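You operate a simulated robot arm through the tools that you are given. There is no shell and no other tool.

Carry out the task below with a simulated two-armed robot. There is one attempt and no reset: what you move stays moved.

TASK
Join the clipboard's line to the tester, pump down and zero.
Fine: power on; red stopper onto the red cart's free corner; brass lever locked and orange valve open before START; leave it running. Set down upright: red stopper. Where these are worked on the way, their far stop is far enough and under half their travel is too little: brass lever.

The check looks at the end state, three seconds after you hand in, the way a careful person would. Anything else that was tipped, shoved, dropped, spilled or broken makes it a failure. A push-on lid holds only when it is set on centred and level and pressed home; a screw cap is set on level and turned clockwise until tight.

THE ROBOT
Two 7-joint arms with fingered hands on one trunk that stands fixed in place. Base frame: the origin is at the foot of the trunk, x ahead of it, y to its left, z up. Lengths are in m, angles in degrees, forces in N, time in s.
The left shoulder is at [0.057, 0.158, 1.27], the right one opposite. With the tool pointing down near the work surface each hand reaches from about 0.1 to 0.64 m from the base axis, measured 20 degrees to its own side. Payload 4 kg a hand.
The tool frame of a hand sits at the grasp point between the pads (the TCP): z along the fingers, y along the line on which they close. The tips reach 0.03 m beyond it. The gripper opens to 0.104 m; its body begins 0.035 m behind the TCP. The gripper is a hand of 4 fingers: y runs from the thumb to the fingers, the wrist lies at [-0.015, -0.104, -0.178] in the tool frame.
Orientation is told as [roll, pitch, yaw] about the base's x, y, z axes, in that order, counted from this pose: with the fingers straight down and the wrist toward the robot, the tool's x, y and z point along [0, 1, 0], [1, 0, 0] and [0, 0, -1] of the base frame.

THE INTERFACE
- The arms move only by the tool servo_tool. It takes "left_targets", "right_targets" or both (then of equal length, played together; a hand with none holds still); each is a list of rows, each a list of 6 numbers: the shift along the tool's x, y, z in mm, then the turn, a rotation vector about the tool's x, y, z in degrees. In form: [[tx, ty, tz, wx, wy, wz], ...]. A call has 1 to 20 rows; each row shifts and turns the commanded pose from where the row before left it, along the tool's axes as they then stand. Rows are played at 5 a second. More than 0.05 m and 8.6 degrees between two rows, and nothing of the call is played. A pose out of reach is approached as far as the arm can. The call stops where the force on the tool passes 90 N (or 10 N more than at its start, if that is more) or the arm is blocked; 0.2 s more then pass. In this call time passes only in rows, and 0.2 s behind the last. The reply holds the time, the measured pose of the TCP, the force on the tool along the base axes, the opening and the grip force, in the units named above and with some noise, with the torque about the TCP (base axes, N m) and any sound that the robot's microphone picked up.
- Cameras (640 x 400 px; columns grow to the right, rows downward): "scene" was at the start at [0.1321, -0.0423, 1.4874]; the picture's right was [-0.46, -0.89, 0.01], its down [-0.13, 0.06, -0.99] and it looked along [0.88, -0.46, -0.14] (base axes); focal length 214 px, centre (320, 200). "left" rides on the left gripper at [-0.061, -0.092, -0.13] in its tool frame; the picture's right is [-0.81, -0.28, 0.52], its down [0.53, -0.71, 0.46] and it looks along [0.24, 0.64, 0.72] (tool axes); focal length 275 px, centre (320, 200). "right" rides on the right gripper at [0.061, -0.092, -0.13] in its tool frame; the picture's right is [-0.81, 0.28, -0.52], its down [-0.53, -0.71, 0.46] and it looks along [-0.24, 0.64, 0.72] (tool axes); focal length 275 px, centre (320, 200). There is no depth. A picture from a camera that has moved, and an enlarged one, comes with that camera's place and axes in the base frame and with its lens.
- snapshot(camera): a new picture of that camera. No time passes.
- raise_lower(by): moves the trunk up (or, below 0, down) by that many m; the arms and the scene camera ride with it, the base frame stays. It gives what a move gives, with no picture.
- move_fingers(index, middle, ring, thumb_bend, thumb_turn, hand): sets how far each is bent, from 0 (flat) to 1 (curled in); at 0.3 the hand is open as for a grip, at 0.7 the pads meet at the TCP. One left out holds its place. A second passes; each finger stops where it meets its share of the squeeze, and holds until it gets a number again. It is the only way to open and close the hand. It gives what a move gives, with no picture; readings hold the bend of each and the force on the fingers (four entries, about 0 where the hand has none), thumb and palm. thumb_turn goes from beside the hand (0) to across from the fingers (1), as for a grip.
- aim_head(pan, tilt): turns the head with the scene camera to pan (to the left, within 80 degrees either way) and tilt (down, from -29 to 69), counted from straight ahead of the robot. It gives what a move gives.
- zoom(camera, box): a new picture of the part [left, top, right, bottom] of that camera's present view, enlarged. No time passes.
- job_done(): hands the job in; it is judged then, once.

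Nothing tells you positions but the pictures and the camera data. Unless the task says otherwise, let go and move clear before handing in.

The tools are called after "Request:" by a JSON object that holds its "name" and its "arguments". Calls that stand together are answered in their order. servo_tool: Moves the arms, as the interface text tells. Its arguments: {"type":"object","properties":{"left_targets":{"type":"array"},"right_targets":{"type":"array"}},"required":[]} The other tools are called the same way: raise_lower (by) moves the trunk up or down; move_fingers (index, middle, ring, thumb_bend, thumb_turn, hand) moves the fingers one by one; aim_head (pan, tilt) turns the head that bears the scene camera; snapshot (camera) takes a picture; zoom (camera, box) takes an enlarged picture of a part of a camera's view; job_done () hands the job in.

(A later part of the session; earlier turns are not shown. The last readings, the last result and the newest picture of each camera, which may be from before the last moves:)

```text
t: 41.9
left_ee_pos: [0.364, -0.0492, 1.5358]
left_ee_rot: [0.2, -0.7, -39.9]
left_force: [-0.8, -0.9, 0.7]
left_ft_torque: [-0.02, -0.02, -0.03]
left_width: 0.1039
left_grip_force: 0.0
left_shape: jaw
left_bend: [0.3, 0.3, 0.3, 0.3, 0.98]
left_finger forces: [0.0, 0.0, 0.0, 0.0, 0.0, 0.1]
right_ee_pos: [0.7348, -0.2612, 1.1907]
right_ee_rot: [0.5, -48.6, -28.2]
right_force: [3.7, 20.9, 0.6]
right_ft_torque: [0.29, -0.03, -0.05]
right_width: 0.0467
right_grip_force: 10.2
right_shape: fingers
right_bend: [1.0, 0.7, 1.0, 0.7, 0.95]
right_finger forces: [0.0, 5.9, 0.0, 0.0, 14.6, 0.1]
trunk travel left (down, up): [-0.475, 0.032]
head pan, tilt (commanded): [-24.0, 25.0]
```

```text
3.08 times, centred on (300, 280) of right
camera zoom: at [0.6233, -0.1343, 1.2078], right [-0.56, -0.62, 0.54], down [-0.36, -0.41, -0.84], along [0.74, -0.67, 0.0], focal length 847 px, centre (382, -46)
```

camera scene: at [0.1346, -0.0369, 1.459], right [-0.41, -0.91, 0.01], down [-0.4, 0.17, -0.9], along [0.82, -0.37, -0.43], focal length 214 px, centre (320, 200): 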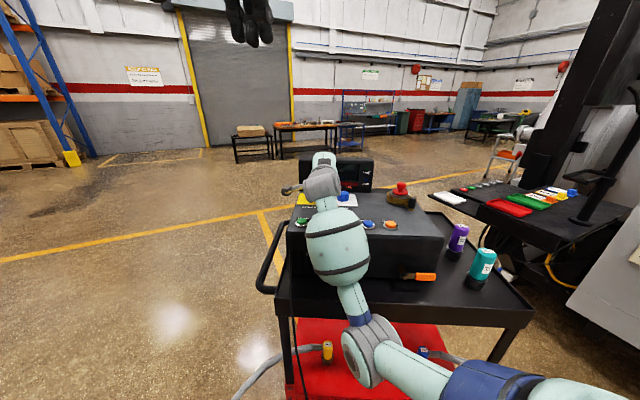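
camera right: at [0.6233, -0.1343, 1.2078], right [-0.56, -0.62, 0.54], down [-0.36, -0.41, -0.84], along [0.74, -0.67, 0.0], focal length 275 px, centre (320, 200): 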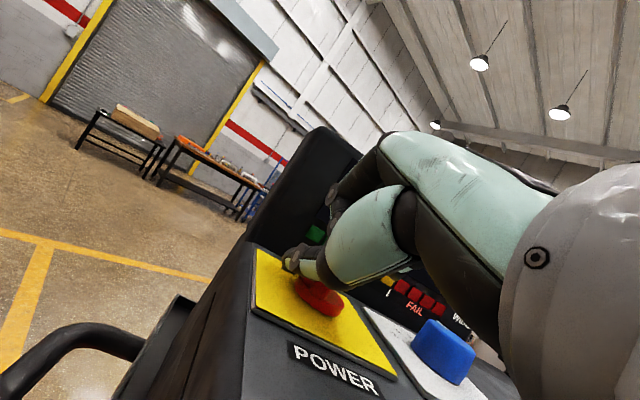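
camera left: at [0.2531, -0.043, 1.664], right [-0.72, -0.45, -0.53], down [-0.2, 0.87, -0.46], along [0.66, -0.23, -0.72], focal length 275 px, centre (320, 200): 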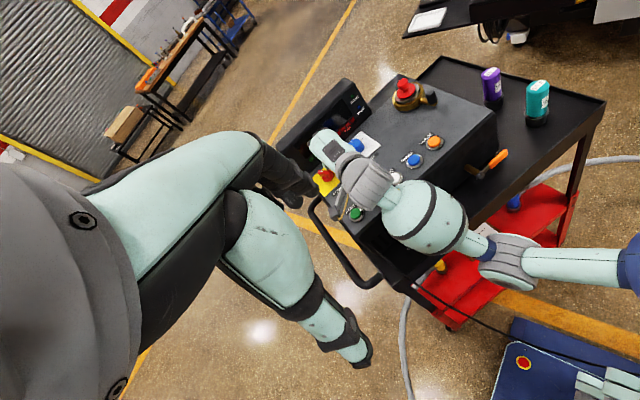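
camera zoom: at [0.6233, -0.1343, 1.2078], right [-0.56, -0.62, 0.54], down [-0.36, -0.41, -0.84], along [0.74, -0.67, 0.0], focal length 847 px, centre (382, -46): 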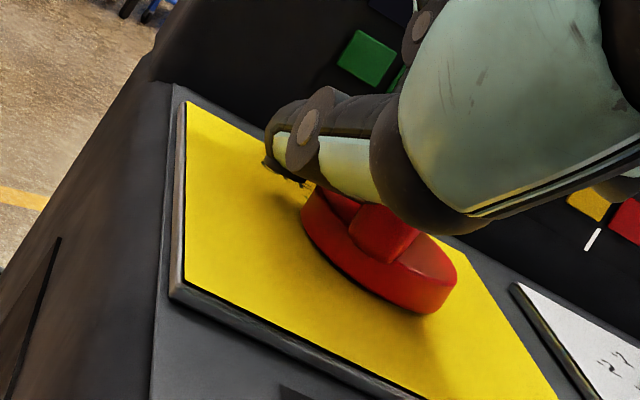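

The knob turned and then resisted at 21 N, so it is probably at its ON stop. I will back away and look.

Request:
{"name": "servo_tool", "arguments": {"right_targets": [[8, 0, 0, 0, 0, 0], [4, -3, -3, 0, 0, 0], [0, 15, -13, 0, 0, 0], [0, 22, -20, 0, 0, 0], [0, 22, -20, 0, 0, 0]]}}

Request:
{"name": "snapshot", "arguments": {"camera": "right"}}

Request:
{"name": "zoom", "arguments": {"camera": "right", "box": [160, 200, 440, 400]}}

```text
t: 43.1
left_ee_pos: [0.3638, -0.0541, 1.5352]
left_ee_rot: [0.4, -0.6, -39.8]
left_force: [0.8, 0.0, 0.2]
left_ft_torque: [-0.03, -0.02, 0.0]
left_width: 0.1038
left_grip_force: 0.0
left_shape: jaw
left_bend: [0.3, 0.3, 0.3, 0.3, 0.98]
left_finger forces: [0.1, 0.0, 0.0, 0.0, 0.1, 0.0]
right_ee_pos: [0.7335, -0.2568, 1.2701]
right_ee_rot: [0.5, -48.6, -28.4]
right_force: [0.5, 0.5, -0.8]
right_ft_torque: [-0.02, 0.01, 0.04]
right_width: 0.046
right_grip_force: 0.0
right_shape: fingers
right_bend: [1.0, 0.7, 1.0, 0.7, 1.0]
right_finger forces: [0.1, 0.0, 0.0, 0.0, 0.0, 0.0]
trunk travel left (down, up): [-0.475, 0.032]
head pan, tilt (commanded): [-24.0, 25.0]
```

```text
taken
camera right: at [0.624, -0.129, 1.2869], right [-0.56, -0.62, 0.54], down [-0.36, -0.4, -0.84], along [0.74, -0.67, 0.0], focal length 275 px, centre (320, 200)
```

right: 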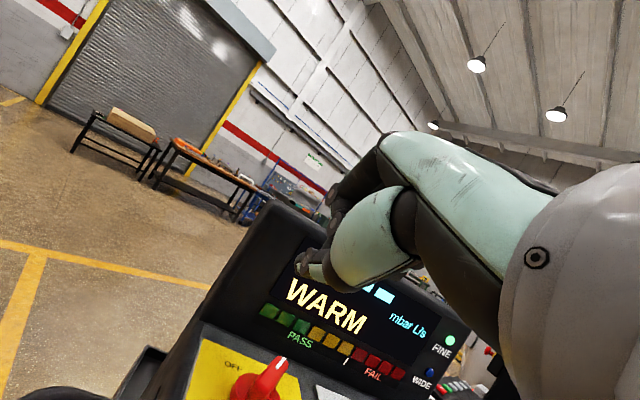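

```text
2.00 times, centred on (300, 300) of right
camera zoom: at [0.624, -0.129, 1.2869], right [-0.56, -0.62, 0.54], down [-0.36, -0.4, -0.84], along [0.74, -0.67, 0.0], focal length 551 px, centre (360, 0)
```

zoom: 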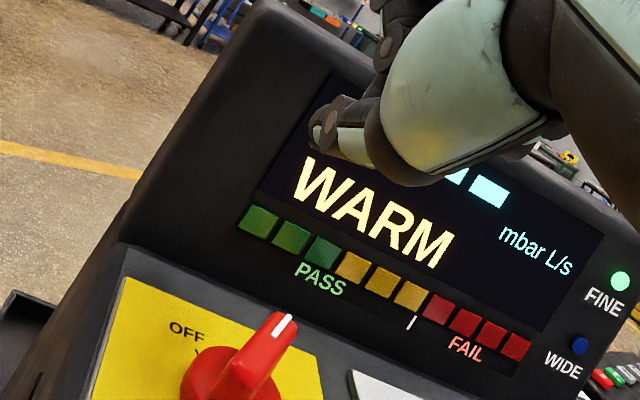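

Power is on: the display reads WARM in mbar L/s and the FINE lamp is lit. I will draw the right hand back and read the whole display.

Request:
{"name": "servo_tool", "arguments": {"right_targets": [[0, 30, -26.5, 0, 0, 0], [0, 30, -26.5, 0, 0, 0], [-30, 0, 0, 0, 0, 0], [-40, -10, -11, 0, 0, 0], [-40, -20, -22, 0, 0, 0], [-40, -20, -22, 0, 0, 0], [-40, -20, -22, 0, 0, 0]]}}

Request:
{"name": "zoom", "arguments": {"camera": "scene", "box": [280, 130, 440, 240]}}

Request:
{"name": "zoom", "arguments": {"camera": "left", "box": [260, 60, 460, 220]}}

```text
t: 44.7
left_ee_pos: [0.3616, -0.0562, 1.5344]
left_ee_rot: [0.4, -0.5, -39.8]
left_force: [-0.8, -0.4, 0.3]
left_ft_torque: [0.0, 0.0, 0.02]
left_width: 0.1042
left_grip_force: 0.1
left_shape: jaw
left_bend: [0.3, 0.3, 0.3, 0.3, 0.98]
left_finger forces: [0.0, 0.0, 0.0, 0.1, 0.2, 0.1]
right_ee_pos: [0.5519, -0.3768, 1.346]
right_ee_rot: [0.6, -48.6, -28.4]
right_force: [0.6, -0.1, -0.2]
right_ft_torque: [-0.02, -0.02, -0.02]
right_width: 0.0462
right_grip_force: 0.0
right_shape: fingers
right_bend: [1.0, 0.7, 1.0, 0.7, 1.0]
right_finger forces: [0.1, 0.0, 0.1, 0.1, 0.0, 0.1]
trunk travel left (down, up): [-0.475, 0.032]
head pan, tilt (commanded): [-24.0, 25.0]
```

```text
3.64 times, centred on (360, 185) of scene
camera zoom: at [0.1336, -0.0382, 1.4591], right [-0.41, -0.91, 0.0], down [-0.4, 0.17, -0.9], along [0.82, -0.37, -0.43], focal length 780 px, centre (174, 254)
```

zoom: 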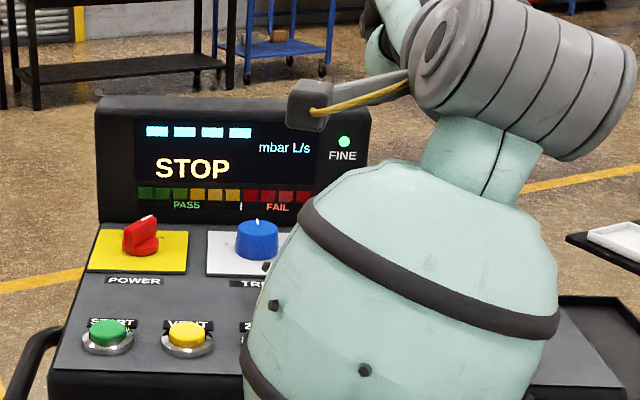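

```text
2.50 times, centred on (360, 140) of left
camera zoom: at [0.2518, -0.0451, 1.6642], right [-0.72, -0.44, -0.53], down [-0.2, 0.87, -0.46], along [0.66, -0.23, -0.72], focal length 688 px, centre (220, 350)
```

zoom: 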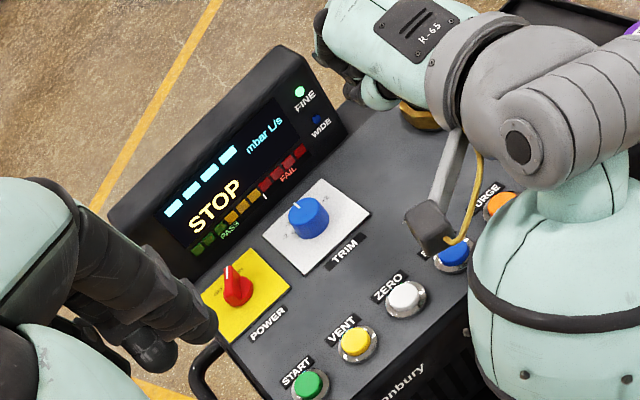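

The display now reads STOP with the FINE lamp on. The clipboard says to vent before freeing a clamp, so I will move the beak over the VENT button.

Request:
{"name": "servo_tool", "arguments": {"right_targets": [[31, -30, 4.8, 0, 0, 0], [31, -30, 4.8, 0, 0, 0], [31, -30, 4.8, 0, 0, 0], [31, -30, 4.8, 0, 0, 0]]}}

Request:
{"name": "snapshot", "arguments": {"camera": "right"}}

Request:
{"name": "zoom", "arguments": {"camera": "left", "box": [280, 120, 440, 240]}}

Request:
{"name": "zoom", "arguments": {"camera": "scene", "box": [260, 140, 420, 260]}}

```text
t: 45.7
left_ee_pos: [0.3633, -0.0546, 1.5338]
left_ee_rot: [0.4, -0.6, -39.8]
left_force: [-0.4, 0.6, -0.3]
left_ft_torque: [-0.02, 0.02, -0.01]
left_width: 0.1039
left_grip_force: 0.0
left_shape: jaw
left_bend: [0.3, 0.3, 0.3, 0.3, 0.98]
left_finger forces: [0.0, 0.1, 0.0, 0.0, 0.0, 0.1]
right_ee_pos: [0.5544, -0.2343, 1.2444]
right_ee_rot: [0.5, -48.7, -28.4]
right_force: [-0.3, 0.7, 0.0]
right_ft_torque: [-0.01, -0.04, 0.0]
right_width: 0.0461
right_grip_force: 0.1
right_shape: fingers
right_bend: [1.0, 0.7, 1.0, 0.7, 1.0]
right_finger forces: [0.0, 0.1, 0.0, 0.0, 0.1, 0.1]
trunk travel left (down, up): [-0.475, 0.032]
head pan, tilt (commanded): [-24.0, 25.0]
```

```text
taken
camera right: at [0.4436, -0.1068, 1.2618], right [-0.57, -0.62, 0.54], down [-0.36, -0.41, -0.84], along [0.74, -0.67, 0.0], focal length 275 px, centre (320, 200)
```

right: 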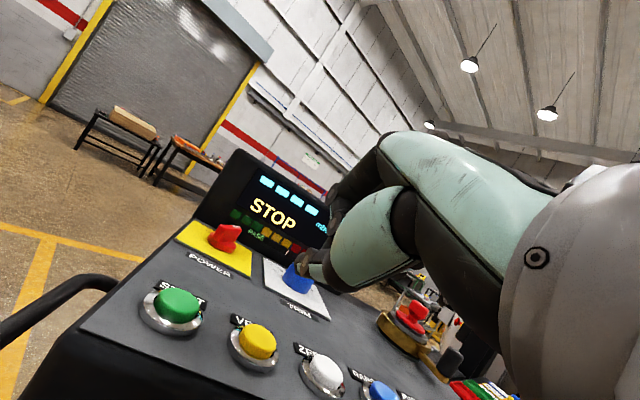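

```text
3.33 times, centred on (360, 180) of left
camera zoom: at [0.2524, -0.0424, 1.6642], right [-0.72, -0.45, -0.53], down [-0.2, 0.87, -0.46], along [0.66, -0.23, -0.72], focal length 918 px, centre (187, 267)
```

zoom: 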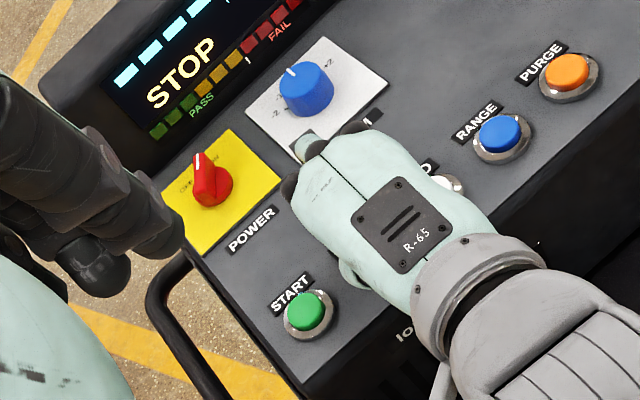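

```text
3.33 times, centred on (340, 200) of scene
camera zoom: at [0.1339, -0.036, 1.4591], right [-0.41, -0.91, 0.01], down [-0.4, 0.17, -0.9], along [0.82, -0.37, -0.43], focal length 715 px, centre (253, 200)
```

zoom: 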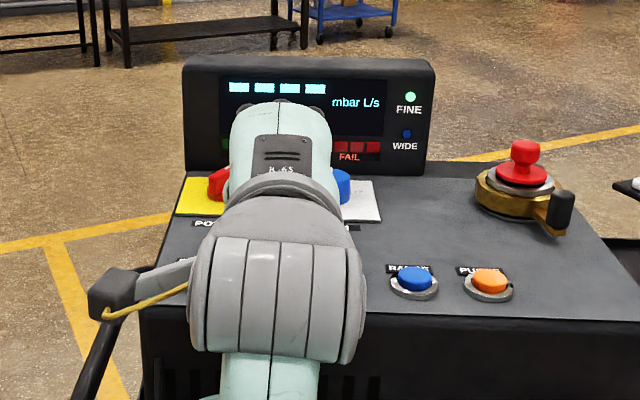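

The beak is right above VENT. I will lower it in steps and press.

Request:
{"name": "servo_tool", "arguments": {"right_targets": [[0, -10.5, 9.25, 0, 0, 0], [0, -10.5, 9.25, 0, 0, 0], [0, -10.5, 9.25, 0, 0, 0], [0, -3, 2.65, 0, 0, 0]]}}

Request:
{"name": "snapshot", "arguments": {"camera": "right"}}

```text
t: 46.7
left_ee_pos: [0.3632, -0.0553, 1.5343]
left_ee_rot: [0.5, -0.6, -39.9]
left_force: [-1.0, 0.5, -0.1]
left_ft_torque: [0.0, -0.01, -0.02]
left_width: 0.1037
left_grip_force: 0.1
left_shape: jaw
left_bend: [0.3, 0.3, 0.3, 0.3, 0.98]
left_finger forces: [0.1, 0.0, 0.0, 0.0, 0.0, 0.1]
right_ee_pos: [0.5554, -0.2346, 1.1988]
right_ee_rot: [0.4, -48.6, -28.4]
right_force: [0.3, -0.1, 0.0]
right_ft_torque: [0.0, 0.05, -0.02]
right_width: 0.0463
right_grip_force: 0.1
right_shape: fingers
right_bend: [1.0, 0.7, 1.0, 0.7, 1.0]
right_finger forces: [0.0, 0.0, 0.0, 0.0, 0.1, 0.0]
trunk travel left (down, up): [-0.475, 0.032]
head pan, tilt (commanded): [-24.0, 25.0]
```

```text
taken
camera right: at [0.444, -0.1067, 1.2166], right [-0.56, -0.62, 0.54], down [-0.36, -0.4, -0.84], along [0.74, -0.67, 0.0], focal length 275 px, centre (320, 200)
```

right: 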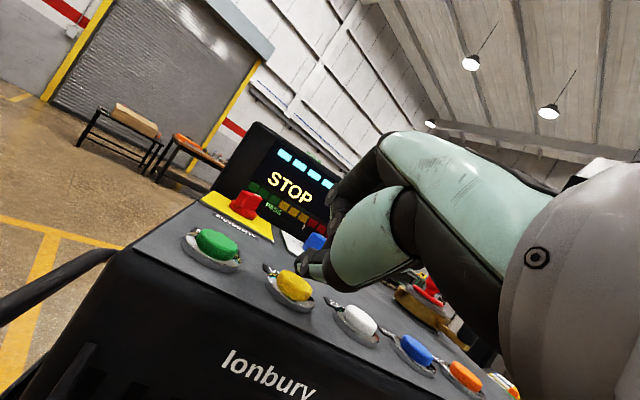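

The fingertips are close to the yellow button. I will zoom in to check the alignment.

Request:
{"name": "zoom", "arguments": {"camera": "right", "box": [240, 220, 380, 320]}}

```text
4.00 times, centred on (310, 270) of right
camera zoom: at [0.444, -0.1067, 1.2166], right [-0.56, -0.62, 0.54], down [-0.36, -0.4, -0.84], along [0.74, -0.67, 0.0], focal length 1101 px, centre (360, -80)
```

zoom: 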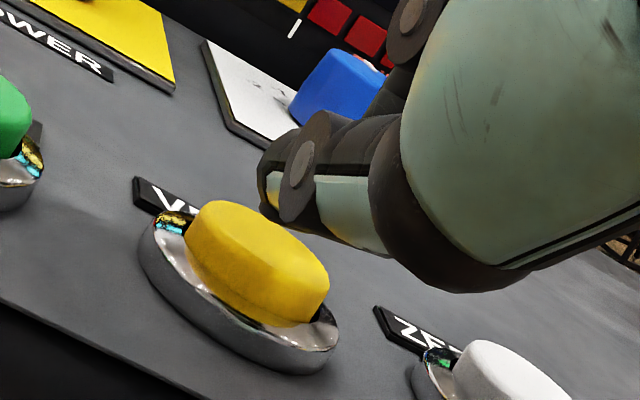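

The fingertips sit about half a centimetre above the button's centre. I will press down gently.

Request:
{"name": "servo_tool", "arguments": {"right_targets": [[0, -3, 2.65, 0, 0, 0], [0, -2.25, 2, 0, 0, 0], [0, -2.25, 2, 0, 0, 0]]}}

Request:
{"name": "zoom", "arguments": {"camera": "right", "box": [220, 130, 380, 320]}}

```text
t: 47.5
left_ee_pos: [0.3616, -0.0556, 1.5342]
left_ee_rot: [0.6, -0.6, -39.9]
left_force: [-0.1, 0.1, -0.3]
left_ft_torque: [0.0, 0.02, 0.02]
left_width: 0.104
left_grip_force: 0.1
left_shape: jaw
left_bend: [0.3, 0.3, 0.3, 0.3, 0.98]
left_finger forces: [0.0, 0.0, 0.1, 0.0, 0.1, 0.1]
right_ee_pos: [0.5529, -0.2342, 1.1901]
right_ee_rot: [0.6, -48.7, -28.6]
right_force: [0.1, 1.4, 2.3]
right_ft_torque: [0.02, -0.01, 0.01]
right_width: 0.0455
right_grip_force: 1.2
right_shape: fingers
right_bend: [1.0, 0.7, 1.0, 0.71, 1.0]
right_finger forces: [0.1, 0.0, 0.1, 0.1, 1.6, 0.0]
trunk travel left (down, up): [-0.475, 0.032]
head pan, tilt (commanded): [-24.0, 25.0]
heard: click
```

```text
2.11 times, centred on (300, 225) of right
camera zoom: at [0.4431, -0.1066, 1.2067], right [-0.57, -0.62, 0.54], down [-0.36, -0.4, -0.84], along [0.74, -0.67, 0.0], focal length 580 px, centre (362, 147)
```

zoom: 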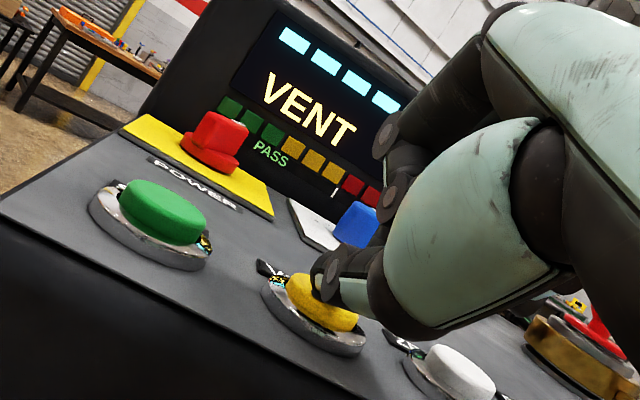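

VENT clicked and the display reads VENT. I will lift off and move the hand over toward the lever, on its left side, to inspect it closely.

Request:
{"name": "servo_tool", "arguments": {"right_targets": [[0, 17.5, -15.4, 0, 0, 0], [0, 17.5, -15.4, 0, 0, 0], [0, 17.5, -15.4, 0, 0, 0], [-38.7, 10.4, 11.9, 0, 0, 0], [-38.7, 10.4, 11.9, 0, 0, 0], [-38.7, 10.4, 11.9, 0, 0, 0], [-38.7, 10.4, 11.9, 0, 0, 0], [-38.7, 10.4, 11.9, 0, 0, 0]]}}

Request:
{"name": "snapshot", "arguments": {"camera": "right"}}

Request:
{"name": "zoom", "arguments": {"camera": "left", "box": [360, 50, 520, 170]}}

```text
t: 49.3
left_ee_pos: [0.3632, -0.0566, 1.5342]
left_ee_rot: [0.4, -0.4, -39.9]
left_force: [0.2, 0.8, -0.9]
left_ft_torque: [0.0, -0.04, 0.02]
left_width: 0.1039
left_grip_force: 0.0
left_shape: jaw
left_bend: [0.3, 0.3, 0.3, 0.3, 0.98]
left_finger forces: [0.0, 0.1, 0.1, 0.1, 0.1, 0.0]
right_ee_pos: [0.532, -0.4453, 1.2596]
right_ee_rot: [0.5, -48.7, -28.5]
right_force: [-0.9, -1.0, 0.0]
right_ft_torque: [0.0, -0.01, 0.0]
right_width: 0.0461
right_grip_force: 0.2
right_shape: fingers
right_bend: [1.0, 0.7, 1.0, 0.7, 1.0]
right_finger forces: [0.1, 0.0, 0.0, 0.0, 0.1, 0.1]
trunk travel left (down, up): [-0.475, 0.032]
head pan, tilt (commanded): [-24.0, 25.0]
```

```text
taken
camera right: at [0.4203, -0.317, 1.2758], right [-0.56, -0.62, 0.54], down [-0.36, -0.4, -0.84], along [0.74, -0.67, 0.0], focal length 275 px, centre (320, 200)
```

right: 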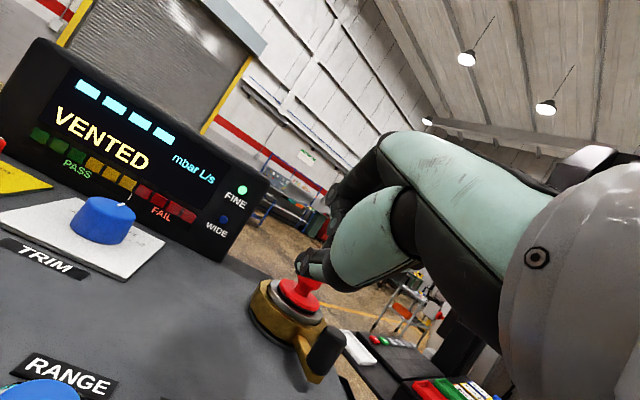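

```text
3.33 times, centred on (440, 110) of left
camera zoom: at [0.2525, -0.0458, 1.664], right [-0.72, -0.44, -0.53], down [-0.2, 0.87, -0.46], along [0.66, -0.23, -0.72], focal length 918 px, centre (-80, 500)
```

zoom: 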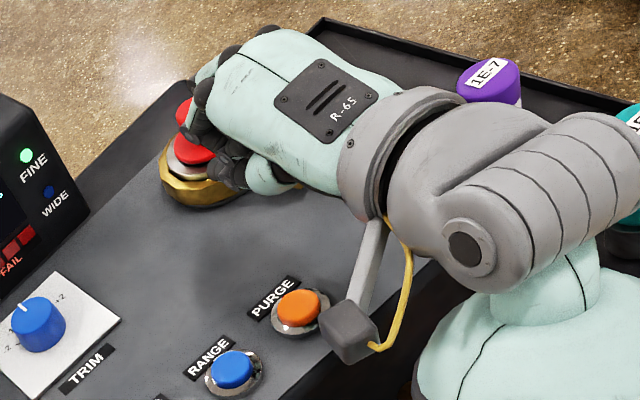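

The display reads VENTED, so freeing the clamp is safe now. I will zoom in on the lever and clamp.

Request:
{"name": "zoom", "arguments": {"camera": "right", "box": [230, 250, 380, 400]}}

```text
2.67 times, centred on (305, 325) of right
camera zoom: at [0.4203, -0.317, 1.2758], right [-0.56, -0.62, 0.54], down [-0.36, -0.4, -0.84], along [0.74, -0.67, 0.0], focal length 734 px, centre (360, -133)
```

zoom: 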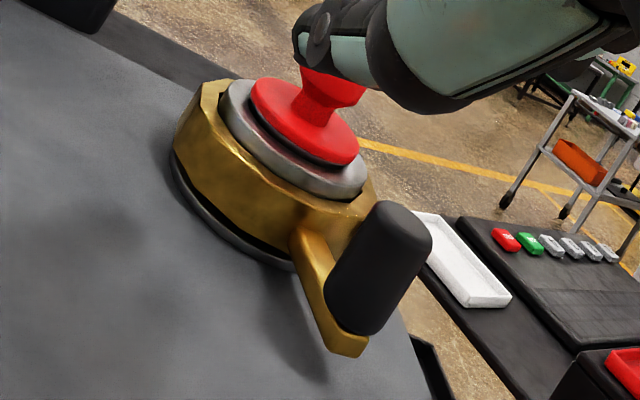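

The lever points to the front with free room on both sides. I will lower the beak to the left of the black handle and push it gently to the right.

Request:
{"name": "servo_tool", "arguments": {"right_targets": [[0, -13.8, 12.1, 0, 0, 0], [0, -13.8, 12.1, 0, 0, 0], [0, -13.8, 12.1, 0, 0, 0], [-8, 0, 0, 0, 0, 0], [-6, 0, 0, 0, 0, 0], [-4, 0, 0, 0, 0, 0]]}}

Request:
{"name": "zoom", "arguments": {"camera": "right", "box": [230, 200, 400, 340]}}

```text
t: 50.7
left_ee_pos: [0.3626, -0.0543, 1.5346]
left_ee_rot: [0.4, -0.6, -39.9]
left_force: [0.2, -0.2, 0.1]
left_ft_torque: [-0.01, 0.02, 0.03]
left_width: 0.104
left_grip_force: 0.0
left_shape: jaw
left_bend: [0.3, 0.3, 0.3, 0.3, 0.98]
left_finger forces: [0.0, 0.0, 0.1, 0.0, 0.1, 0.0]
right_ee_pos: [0.5239, -0.4586, 1.2025]
right_ee_rot: [0.6, -48.6, -28.5]
right_force: [-0.3, 0.2, -0.2]
right_ft_torque: [-0.04, 0.0, 0.03]
right_width: 0.0462
right_grip_force: 0.1
right_shape: fingers
right_bend: [1.0, 0.7, 1.0, 0.7, 1.0]
right_finger forces: [0.0, 0.0, 0.0, 0.0, 0.1, 0.0]
trunk travel left (down, up): [-0.475, 0.032]
head pan, tilt (commanded): [-24.0, 25.0]
```

```text
2.86 times, centred on (315, 270) of right
camera zoom: at [0.4136, -0.3302, 1.2197], right [-0.56, -0.62, 0.54], down [-0.36, -0.41, -0.84], along [0.74, -0.67, 0.0], focal length 786 px, centre (334, 0)
```

zoom: 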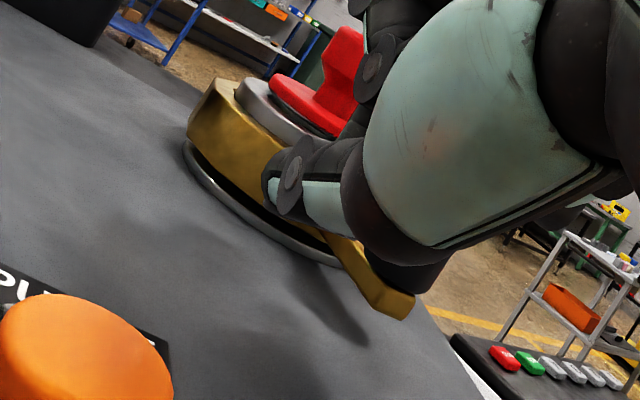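

The beak is just left of the handle. I will push right in small steps and watch the force.

Request:
{"name": "servo_tool", "arguments": {"right_targets": [[-4, 0, 0, 0, 0, 0], [-4, 0, 0, 0, 0, 0], [-4, 0, 0, 0, 0, 0], [-4, 0, 0, 0, 0, 0]]}}

Request:
{"name": "zoom", "arguments": {"camera": "right", "box": [230, 200, 400, 340]}}

```text
t: 51.7
left_ee_pos: [0.3624, -0.0554, 1.5349]
left_ee_rot: [0.4, -0.6, -39.9]
left_force: [0.6, -0.9, 0.3]
left_ft_torque: [-0.01, -0.01, 0.0]
left_width: 0.1041
left_grip_force: 0.1
left_shape: jaw
left_bend: [0.3, 0.3, 0.3, 0.3, 0.98]
left_finger forces: [0.0, 0.1, 0.0, 0.0, 0.0, 0.1]
right_ee_pos: [0.5166, -0.4713, 1.2024]
right_ee_rot: [0.5, -48.6, -28.4]
right_force: [0.5, 0.7, 0.5]
right_ft_torque: [0.0, -0.01, 0.0]
right_width: 0.0461
right_grip_force: 0.5
right_shape: fingers
right_bend: [1.0, 0.7, 1.0, 0.7, 1.0]
right_finger forces: [0.1, 1.2, 0.1, 0.0, 0.0, 0.0]
trunk travel left (down, up): [-0.475, 0.032]
head pan, tilt (commanded): [-24.0, 25.0]
```

```text
2.86 times, centred on (315, 270) of right
camera zoom: at [0.4061, -0.3433, 1.2196], right [-0.56, -0.62, 0.54], down [-0.36, -0.41, -0.84], along [0.74, -0.67, 0.0], focal length 786 px, centre (334, 0)
```

zoom: 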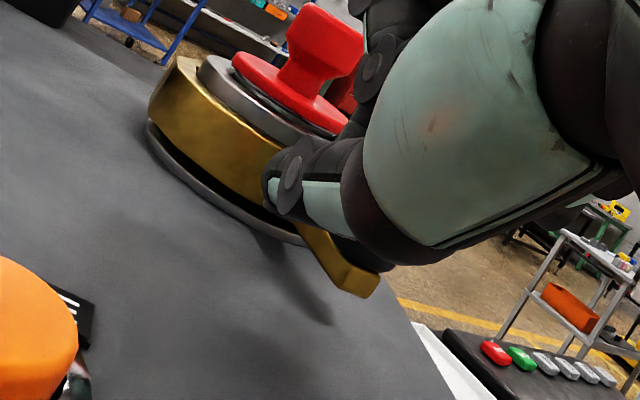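

There is light contact with the handle. I will push a bit further to see whether the lever yields this way.

Request:
{"name": "servo_tool", "arguments": {"right_targets": [[-4, 0, 0, 0, 0, 0], [-4, 0, 0, 0, 0, 0], [-4, 0, 0, 0, 0, 0]]}}

Request:
{"name": "zoom", "arguments": {"camera": "right", "box": [230, 200, 400, 340]}}

```text
t: 52.5
left_ee_pos: [0.3624, -0.0556, 1.5346]
left_ee_rot: [0.5, -0.5, -39.9]
left_force: [0.4, -0.5, 0.6]
left_ft_torque: [0.0, 0.02, 0.01]
left_width: 0.1039
left_grip_force: 0.1
left_shape: jaw
left_bend: [0.3, 0.3, 0.3, 0.3, 0.98]
left_finger forces: [0.1, 0.1, 0.0, 0.0, 0.0, 0.0]
right_ee_pos: [0.5102, -0.4822, 1.2022]
right_ee_rot: [0.3, -48.5, -28.5]
right_force: [0.2, 0.8, 0.8]
right_ft_torque: [0.01, 0.04, 0.0]
right_width: 0.0461
right_grip_force: 0.1
right_shape: fingers
right_bend: [1.0, 0.7, 1.0, 0.7, 1.0]
right_finger forces: [0.0, 0.2, 0.0, 0.1, 0.0, 0.1]
trunk travel left (down, up): [-0.475, 0.032]
head pan, tilt (commanded): [-24.0, 25.0]
```

```text
2.86 times, centred on (315, 270) of right
camera zoom: at [0.3996, -0.3546, 1.2193], right [-0.56, -0.62, 0.54], down [-0.36, -0.41, -0.84], along [0.74, -0.67, 0.0], focal length 786 px, centre (334, 0)
```

zoom: 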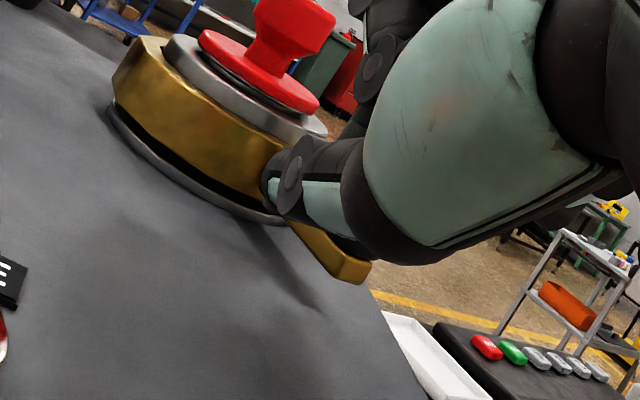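

The lever yields to the right with almost no force. I will follow its arc around in steps.

Request:
{"name": "servo_tool", "arguments": {"right_targets": [[-9.6, 1.3, 1.5, 0, 0, 0], [-9.6, 1.3, 1.5, 0, 0, 0], [-9.6, 1.3, 1.5, 0, 0, 0], [-8.3, 3.5, 4, 0, 0, 0], [-8.3, 3.5, 4, 0, 0, 0], [-8.3, 3.5, 4, 0, 0, 0]]}}

Request:
{"name": "zoom", "arguments": {"camera": "right", "box": [200, 180, 400, 340]}}

Request:
{"name": "zoom", "arguments": {"camera": "left", "box": [360, 40, 540, 170]}}

```text
t: 53.9
left_ee_pos: [0.3627, -0.0555, 1.5354]
left_ee_rot: [0.5, -0.5, -40.0]
left_force: [0.5, 0.4, -0.1]
left_ft_torque: [0.01, 0.01, 0.02]
left_width: 0.1038
left_grip_force: 0.0
left_shape: jaw
left_bend: [0.3, 0.3, 0.3, 0.3, 0.98]
left_finger forces: [0.0, 0.1, 0.1, 0.0, 0.0, 0.0]
right_ee_pos: [0.5051, -0.5407, 1.2012]
right_ee_rot: [0.4, -48.7, -28.4]
right_force: [-0.5, 0.1, 0.6]
right_ft_torque: [-0.01, -0.02, 0.01]
right_width: 0.0461
right_grip_force: 0.0
right_shape: fingers
right_bend: [1.0, 0.7, 1.0, 0.7, 1.0]
right_finger forces: [0.0, 0.5, 0.0, 0.0, 0.0, 0.1]
trunk travel left (down, up): [-0.475, 0.032]
head pan, tilt (commanded): [-24.0, 25.0]
```

```text
2.50 times, centred on (300, 260) of right
camera zoom: at [0.3942, -0.4124, 1.2184], right [-0.57, -0.62, 0.54], down [-0.36, -0.41, -0.84], along [0.74, -0.67, 0.0], focal length 688 px, centre (370, 50)
```

zoom: 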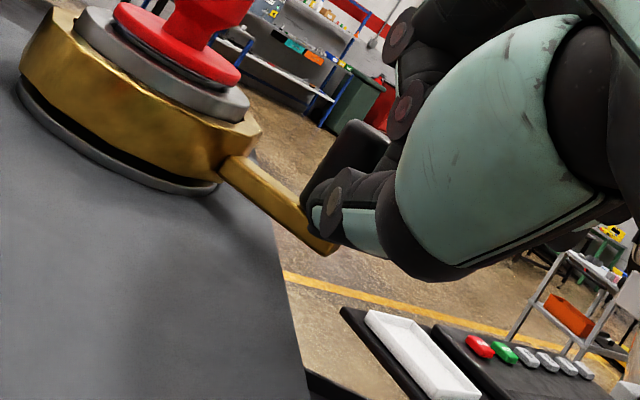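

```text
3.08 times, centred on (450, 105) of left
camera zoom: at [0.2526, -0.044, 1.6641], right [-0.72, -0.44, -0.53], down [-0.2, 0.87, -0.46], along [0.66, -0.23, -0.72], focal length 847 px, centre (-80, 492)
```

zoom: 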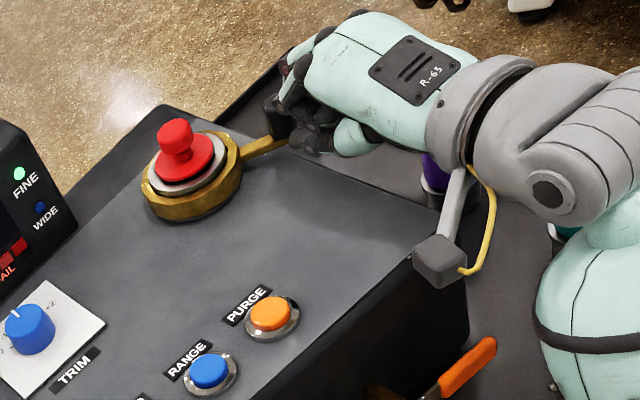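

The lever now points almost to the right. I will follow it further until it meets its stop.

Request:
{"name": "servo_tool", "arguments": {"right_targets": [[-6.1, 5.1, 5.8, 0, 0, 0], [-6.1, 5.1, 5.8, 0, 0, 0], [-5, 5.1, 5.8, 0, 0, 0]]}}

Request:
{"name": "zoom", "arguments": {"camera": "left", "box": [360, 40, 540, 170]}}

Request:
{"name": "zoom", "arguments": {"camera": "right", "box": [200, 180, 400, 340]}}

```text
t: 54.7
left_ee_pos: [0.3632, -0.0546, 1.5347]
left_ee_rot: [0.6, -0.7, -39.9]
left_force: [-0.1, 0.1, 0.1]
left_ft_torque: [-0.02, 0.0, 0.01]
left_width: 0.104
left_grip_force: 0.0
left_shape: jaw
left_bend: [0.3, 0.3, 0.3, 0.3, 0.98]
left_finger forces: [0.1, 0.0, 0.0, 0.0, 0.0, 0.1]
right_ee_pos: [0.5173, -0.5672, 1.2025]
right_ee_rot: [0.3, -48.6, -28.4]
right_force: [0.7, 0.4, 0.3]
right_ft_torque: [0.03, 0.0, 0.03]
right_width: 0.0461
right_grip_force: 0.0
right_shape: fingers
right_bend: [1.0, 0.7, 1.0, 0.7, 1.0]
right_finger forces: [0.1, 0.1, 0.1, 0.1, 0.1, 0.1]
trunk travel left (down, up): [-0.475, 0.032]
head pan, tilt (commanded): [-24.0, 25.0]
```

```text
3.08 times, centred on (450, 105) of left
camera zoom: at [0.2527, -0.0437, 1.6641], right [-0.72, -0.45, -0.53], down [-0.2, 0.87, -0.46], along [0.66, -0.23, -0.72], focal length 847 px, centre (-80, 492)
```

zoom: 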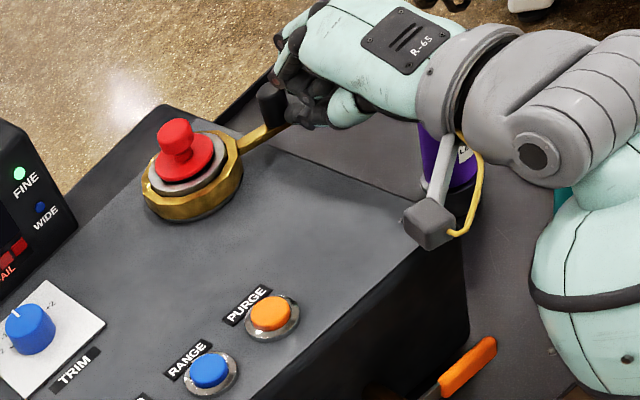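

```text
2.50 times, centred on (300, 260) of right
camera zoom: at [0.4069, -0.4392, 1.2184], right [-0.56, -0.62, 0.54], down [-0.36, -0.41, -0.84], along [0.74, -0.67, 0.0], focal length 688 px, centre (370, 50)
```

zoom: 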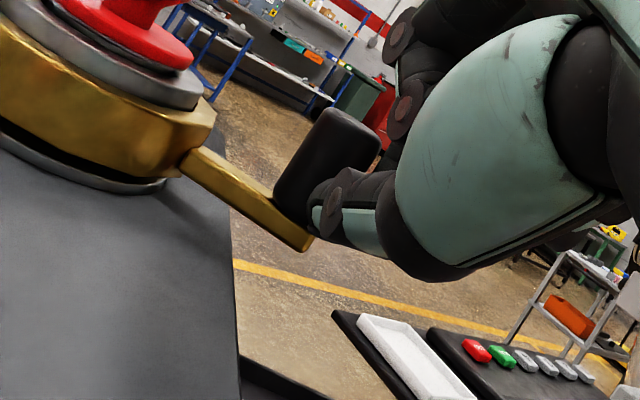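

It still turns freely, past the right side. I will go on in small steps until it stops.

Request:
{"name": "servo_tool", "arguments": {"right_targets": [[-3, 4.6, 5.3, 0, 0, 0], [-3, 4.6, 5.3, 0, 0, 0], [-2, 4.6, 5.3, 0, 0, 0], [0, 4.6, 5.3, 0, 0, 0]]}}

Request:
{"name": "zoom", "arguments": {"camera": "left", "box": [360, 40, 540, 170]}}

```text
t: 55.7
left_ee_pos: [0.3571, -0.0554, 1.5365]
left_ee_rot: [0.7, -0.7, -40.1]
left_force: [-0.7, -0.2, 0.1]
left_ft_torque: [0.02, -0.01, 0.05]
left_width: 0.104
left_grip_force: 0.1
left_shape: jaw
left_bend: [0.3, 0.3, 0.3, 0.3, 0.98]
left_finger forces: [0.0, 0.0, 0.0, 0.0, 0.0, 0.1]
right_ee_pos: [0.5344, -0.5892, 1.2026]
right_ee_rot: [0.5, -48.7, -28.6]
right_force: [-2.9, -1.2, 1.3]
right_ft_torque: [0.0, 0.04, 0.0]
right_width: 0.0464
right_grip_force: 1.2
right_shape: fingers
right_bend: [1.0, 0.7, 1.0, 0.69, 1.0]
right_finger forces: [0.0, 0.0, 0.1, 0.0, 2.1, 0.0]
trunk travel left (down, up): [-0.475, 0.032]
head pan, tilt (commanded): [-24.0, 25.0]
```

```text
3.08 times, centred on (450, 105) of left
camera zoom: at [0.2466, -0.0434, 1.6649], right [-0.72, -0.44, -0.53], down [-0.2, 0.87, -0.46], along [0.66, -0.23, -0.71], focal length 847 px, centre (-80, 492)
```

zoom: 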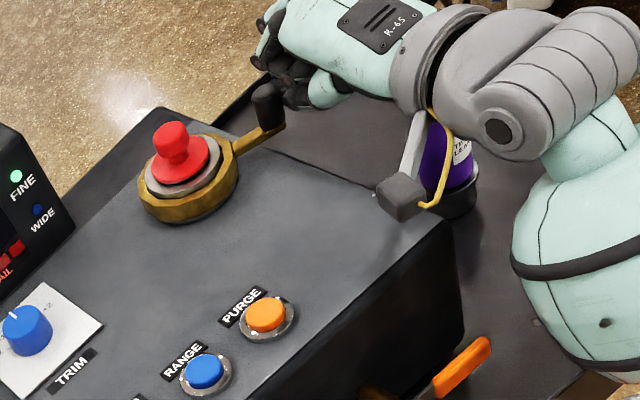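

The lever seems to have met something at about 90°, with 3 N. I will push a few more millimetres to confirm that this is the stop.

Request:
{"name": "servo_tool", "arguments": {"right_targets": [[0, 2, 2.25, 0, 0, 0], [0, 2, 2.25, 0, 0, 0]]}}

Request:
{"name": "zoom", "arguments": {"camera": "right", "box": [180, 160, 400, 340]}}

```text
t: 56.3
left_ee_pos: [0.3583, -0.0576, 1.5356]
left_ee_rot: [0.6, -0.7, -39.8]
left_force: [0.4, -0.7, 0.3]
left_ft_torque: [0.01, 0.0, 0.0]
left_width: 0.1039
left_grip_force: 0.0
left_shape: jaw
left_bend: [0.3, 0.3, 0.3, 0.3, 0.98]
left_finger forces: [0.0, 0.1, 0.0, 0.0, 0.1, 0.0]
right_ee_pos: [0.5402, -0.5911, 1.2027]
right_ee_rot: [0.7, -48.6, -28.5]
right_force: [-4.8, -2.9, -1.0]
right_ft_torque: [-0.08, 0.04, 0.06]
right_width: 0.0467
right_grip_force: 2.4
right_shape: fingers
right_bend: [1.0, 0.7, 1.0, 0.68, 1.0]
right_finger forces: [0.1, 0.0, 0.1, 0.0, 4.9, 0.0]
trunk travel left (down, up): [-0.475, 0.032]
head pan, tilt (commanded): [-24.0, 25.0]
```

```text
2.22 times, centred on (290, 250) of right
camera zoom: at [0.4302, -0.4627, 1.2191], right [-0.57, -0.62, 0.54], down [-0.36, -0.4, -0.84], along [0.74, -0.67, 0.0], focal length 612 px, centre (387, 89)
```

zoom: 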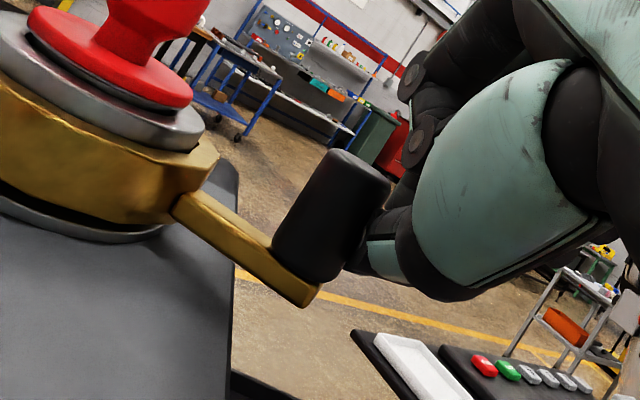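

The fingertip is sliding off the outside of the handle. I will back off, shift inward, and push squarely on it again.

Request:
{"name": "servo_tool", "arguments": {"right_targets": [[0, -10, -11.3, 0, 0, 0], [0, -6.6, -7.5, 0, 0, 0], [10, 0, 0, 0, 0, 0], [10, 0, 0, 0, 0, 0], [0, 3.3, 3.75, 0, 0, 0], [0, 3.3, 3.75, 0, 0, 0], [0, 2.6, 3, 0, 0, 0], [0, 2.6, 3, 0, 0, 0]]}}

Request:
{"name": "zoom", "arguments": {"camera": "right", "box": [180, 160, 400, 340]}}

Request:
{"name": "zoom", "arguments": {"camera": "left", "box": [360, 40, 540, 170]}}

```text
t: 58.1
left_ee_pos: [0.3581, -0.0584, 1.5365]
left_ee_rot: [0.7, -0.6, -40.0]
left_force: [-0.3, -0.9, -0.3]
left_ft_torque: [0.03, 0.01, 0.01]
left_width: 0.1039
left_grip_force: 0.2
left_shape: jaw
left_bend: [0.3, 0.3, 0.3, 0.3, 0.98]
left_finger forces: [0.1, 0.0, 0.0, 0.0, 0.0, 0.0]
right_ee_pos: [0.5421, -0.5721, 1.2037]
right_ee_rot: [0.7, -48.8, -28.8]
right_force: [-17.2, -15.1, 6.3]
right_ft_torque: [-0.27, 0.32, 0.03]
right_width: 0.0481
right_grip_force: 10.9
right_shape: fingers
right_bend: [1.0, 0.7, 1.0, 0.66, 1.0]
right_finger forces: [0.1, 0.1, 0.0, 0.1, 21.8, 0.1]
trunk travel left (down, up): [-0.475, 0.032]
head pan, tilt (commanded): [-24.0, 25.0]
```

```text
2.22 times, centred on (290, 250) of right
camera zoom: at [0.4315, -0.4438, 1.2192], right [-0.57, -0.62, 0.54], down [-0.36, -0.4, -0.84], along [0.74, -0.67, 0.01], focal length 612 px, centre (387, 89)
```

zoom: 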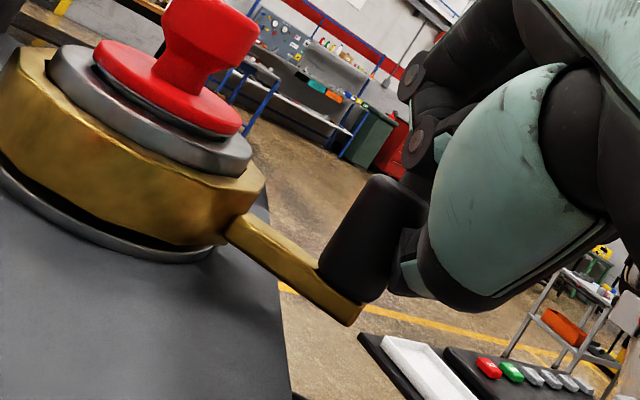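

```text
3.08 times, centred on (450, 105) of left
camera zoom: at [0.2473, -0.0468, 1.6648], right [-0.72, -0.44, -0.53], down [-0.2, 0.87, -0.46], along [0.66, -0.23, -0.71], focal length 847 px, centre (-80, 492)
```

zoom: 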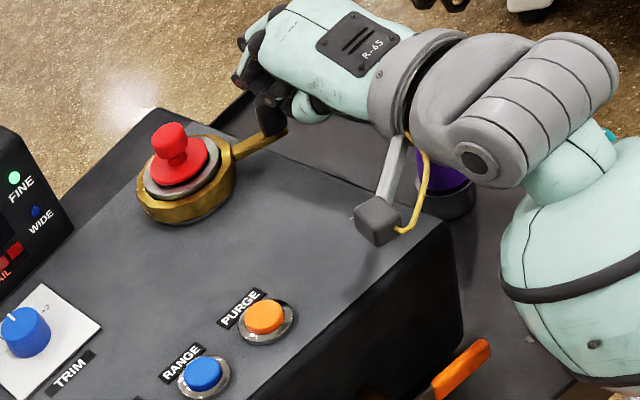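

I see from the left camera that the lever stands only at about 57°, and I was pressing on the handle's outer side. I will go around to its front left side and push again along the arc.

Request:
{"name": "servo_tool", "arguments": {"right_targets": [[-15, 0, 0, 0, 0, 0], [-12, 0, 0, 0, 0, 0], [0, -16, -18, 0, 0, 0], [0, -16, -18, 0, 0, 0], [0, -16, -18, 0, 0, 0], [20, 0, 0, 0, 0, 0], [20, 0, 0, 0, 0, 0], [10, 0, 0, 0, 0, 0]]}}

Request:
{"name": "zoom", "arguments": {"camera": "left", "box": [360, 40, 540, 170]}}

Request:
{"name": "zoom", "arguments": {"camera": "right", "box": [180, 160, 400, 340]}}

```text
t: 59.9
left_ee_pos: [0.3609, -0.0551, 1.5336]
left_ee_rot: [0.5, -0.7, -40.0]
left_force: [-0.6, 0.6, -0.4]
left_ft_torque: [0.01, 0.02, 0.02]
left_width: 0.1038
left_grip_force: 0.0
left_shape: jaw
left_bend: [0.3, 0.3, 0.3, 0.3, 0.98]
left_finger forces: [0.1, 0.0, 0.0, 0.1, 0.0, 0.0]
right_ee_pos: [0.4942, -0.5132, 1.2007]
right_ee_rot: [0.5, -48.6, -28.4]
right_force: [0.2, -0.8, -0.5]
right_ft_torque: [0.0, -0.03, -0.02]
right_width: 0.0461
right_grip_force: 0.1
right_shape: fingers
right_bend: [1.0, 0.7, 1.0, 0.7, 1.0]
right_finger forces: [0.0, 0.0, 0.0, 0.0, 0.1, 0.1]
trunk travel left (down, up): [-0.475, 0.032]
head pan, tilt (commanded): [-24.0, 25.0]
```

```text
3.08 times, centred on (450, 105) of left
camera zoom: at [0.2525, -0.0435, 1.6641], right [-0.72, -0.45, -0.53], down [-0.2, 0.87, -0.46], along [0.66, -0.23, -0.72], focal length 847 px, centre (-80, 492)
```

zoom: 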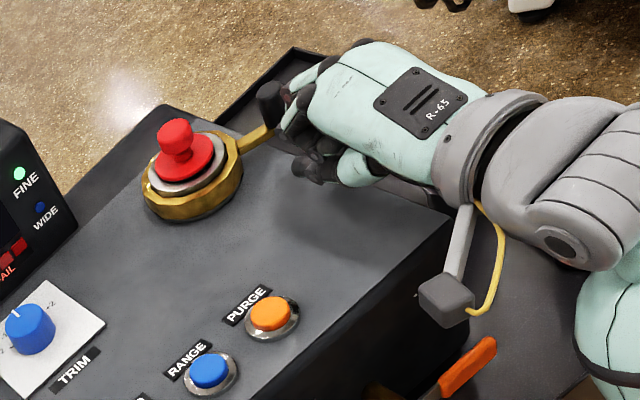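

```text
2.22 times, centred on (290, 250) of right
camera zoom: at [0.3837, -0.3856, 1.218], right [-0.56, -0.62, 0.54], down [-0.36, -0.41, -0.84], along [0.74, -0.67, 0.0], focal length 612 px, centre (387, 89)
```

zoom: 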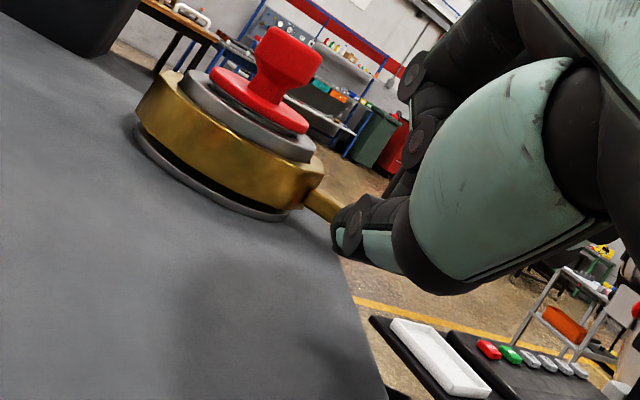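

The beak is now on the front side of the handle. I will push along the arc in small steps.

Request:
{"name": "servo_tool", "arguments": {"right_targets": [[-2.7, 2.8, 3.15, 0, 0, 0], [-2.7, 2.8, 3.15, 0, 0, 0], [-2.7, 2.8, 3.15, 0, 0, 0], [-2.7, 2.8, 3.15, 0, 0, 0], [-2.2, 3, 3.4, 0, 0, 0], [-2.2, 3, 3.4, 0, 0, 0]]}}

Request:
{"name": "zoom", "arguments": {"camera": "left", "box": [360, 40, 540, 170]}}

Request:
{"name": "zoom", "arguments": {"camera": "right", "box": [180, 160, 400, 340]}}

```text
t: 61.3
left_ee_pos: [0.3614, -0.0541, 1.5335]
left_ee_rot: [0.5, -0.5, -39.9]
left_force: [-0.3, -1.1, 0.7]
left_ft_torque: [0.03, 0.01, -0.02]
left_width: 0.104
left_grip_force: 0.0
left_shape: jaw
left_bend: [0.3, 0.3, 0.3, 0.3, 0.98]
left_finger forces: [0.0, 0.1, 0.0, 0.1, 0.1, 0.1]
right_ee_pos: [0.5097, -0.5401, 1.2009]
right_ee_rot: [0.3, -48.6, -28.4]
right_force: [0.5, 0.2, 0.3]
right_ft_torque: [-0.01, 0.01, 0.04]
right_width: 0.0462
right_grip_force: 0.0
right_shape: fingers
right_bend: [1.0, 0.7, 1.0, 0.7, 1.0]
right_finger forces: [0.1, 0.0, 0.1, 0.0, 0.1, 0.0]
trunk travel left (down, up): [-0.475, 0.032]
head pan, tilt (commanded): [-24.0, 25.0]
```

```text
3.08 times, centred on (450, 105) of left
camera zoom: at [0.2528, -0.0437, 1.6641], right [-0.72, -0.45, -0.53], down [-0.2, 0.87, -0.46], along [0.66, -0.23, -0.72], focal length 847 px, centre (-80, 492)
```

zoom: 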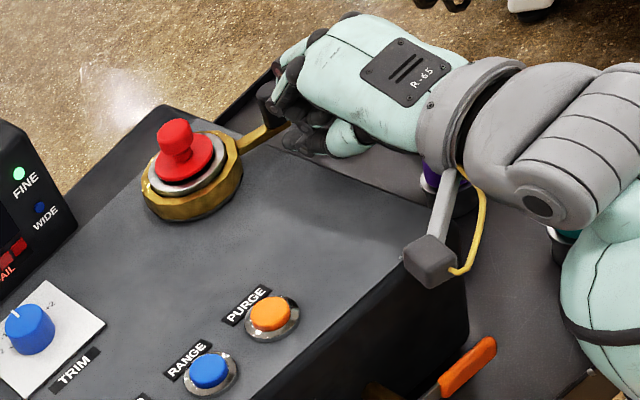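

```text
2.22 times, centred on (290, 250) of right
camera zoom: at [0.3993, -0.4125, 1.2178], right [-0.56, -0.62, 0.54], down [-0.36, -0.41, -0.84], along [0.74, -0.67, 0.0], focal length 612 px, centre (387, 89)
```

zoom: 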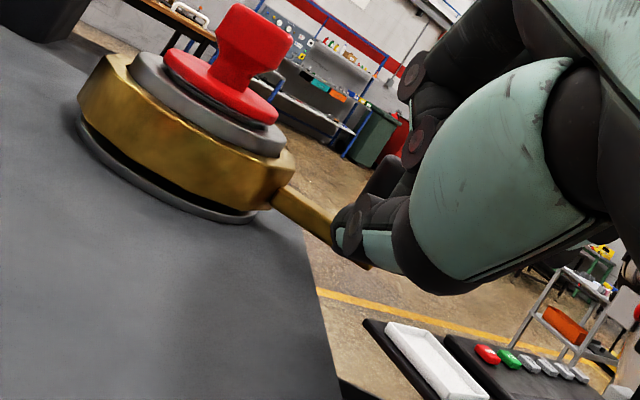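

No contact yet; I will continue pushing along the arc.

Request:
{"name": "servo_tool", "arguments": {"right_targets": [[-1.5, 3, 3.4, 0, 0, 0], [-1.5, 3, 3.4, 0, 0, 0], [-1.5, 3, 3.4, 0, 0, 0]]}}

Request:
{"name": "zoom", "arguments": {"camera": "left", "box": [360, 40, 540, 170]}}

Request:
{"name": "zoom", "arguments": {"camera": "right", "box": [180, 160, 400, 340]}}

```text
t: 62.1
left_ee_pos: [0.3612, -0.0538, 1.5347]
left_ee_rot: [0.3, -0.6, -39.9]
left_force: [0.1, 0.1, -0.2]
left_ft_torque: [-0.02, 0.0, -0.01]
left_width: 0.1039
left_grip_force: 0.0
left_shape: jaw
left_bend: [0.3, 0.3, 0.3, 0.3, 0.98]
left_finger forces: [0.0, 0.0, 0.0, 0.0, 0.1, 0.0]
right_ee_pos: [0.5183, -0.5496, 1.2023]
right_ee_rot: [0.3, -48.8, -28.4]
right_force: [-2.2, 1.9, 1.7]
right_ft_torque: [0.03, -0.02, 0.02]
right_width: 0.0461
right_grip_force: 0.7
right_shape: fingers
right_bend: [1.0, 0.71, 1.0, 0.7, 1.0]
right_finger forces: [0.0, 2.5, 0.0, 0.1, 0.0, 0.0]
trunk travel left (down, up): [-0.475, 0.032]
head pan, tilt (commanded): [-24.0, 25.0]
```

```text
3.08 times, centred on (450, 105) of left
camera zoom: at [0.2517, -0.0425, 1.6643], right [-0.72, -0.45, -0.53], down [-0.2, 0.87, -0.46], along [0.66, -0.23, -0.72], focal length 847 px, centre (-80, 492)
```

zoom: 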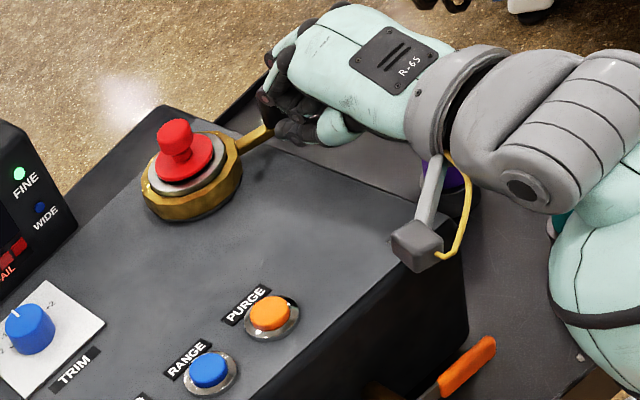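

```text
2.22 times, centred on (290, 250) of right
camera zoom: at [0.4079, -0.4218, 1.2193], right [-0.56, -0.62, 0.54], down [-0.36, -0.41, -0.84], along [0.74, -0.67, 0.0], focal length 612 px, centre (387, 89)
```

zoom: 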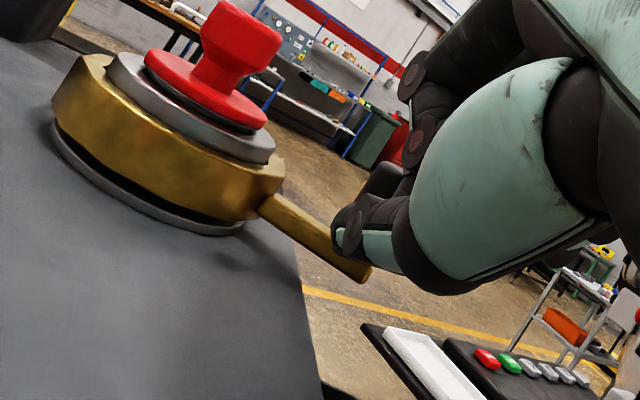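

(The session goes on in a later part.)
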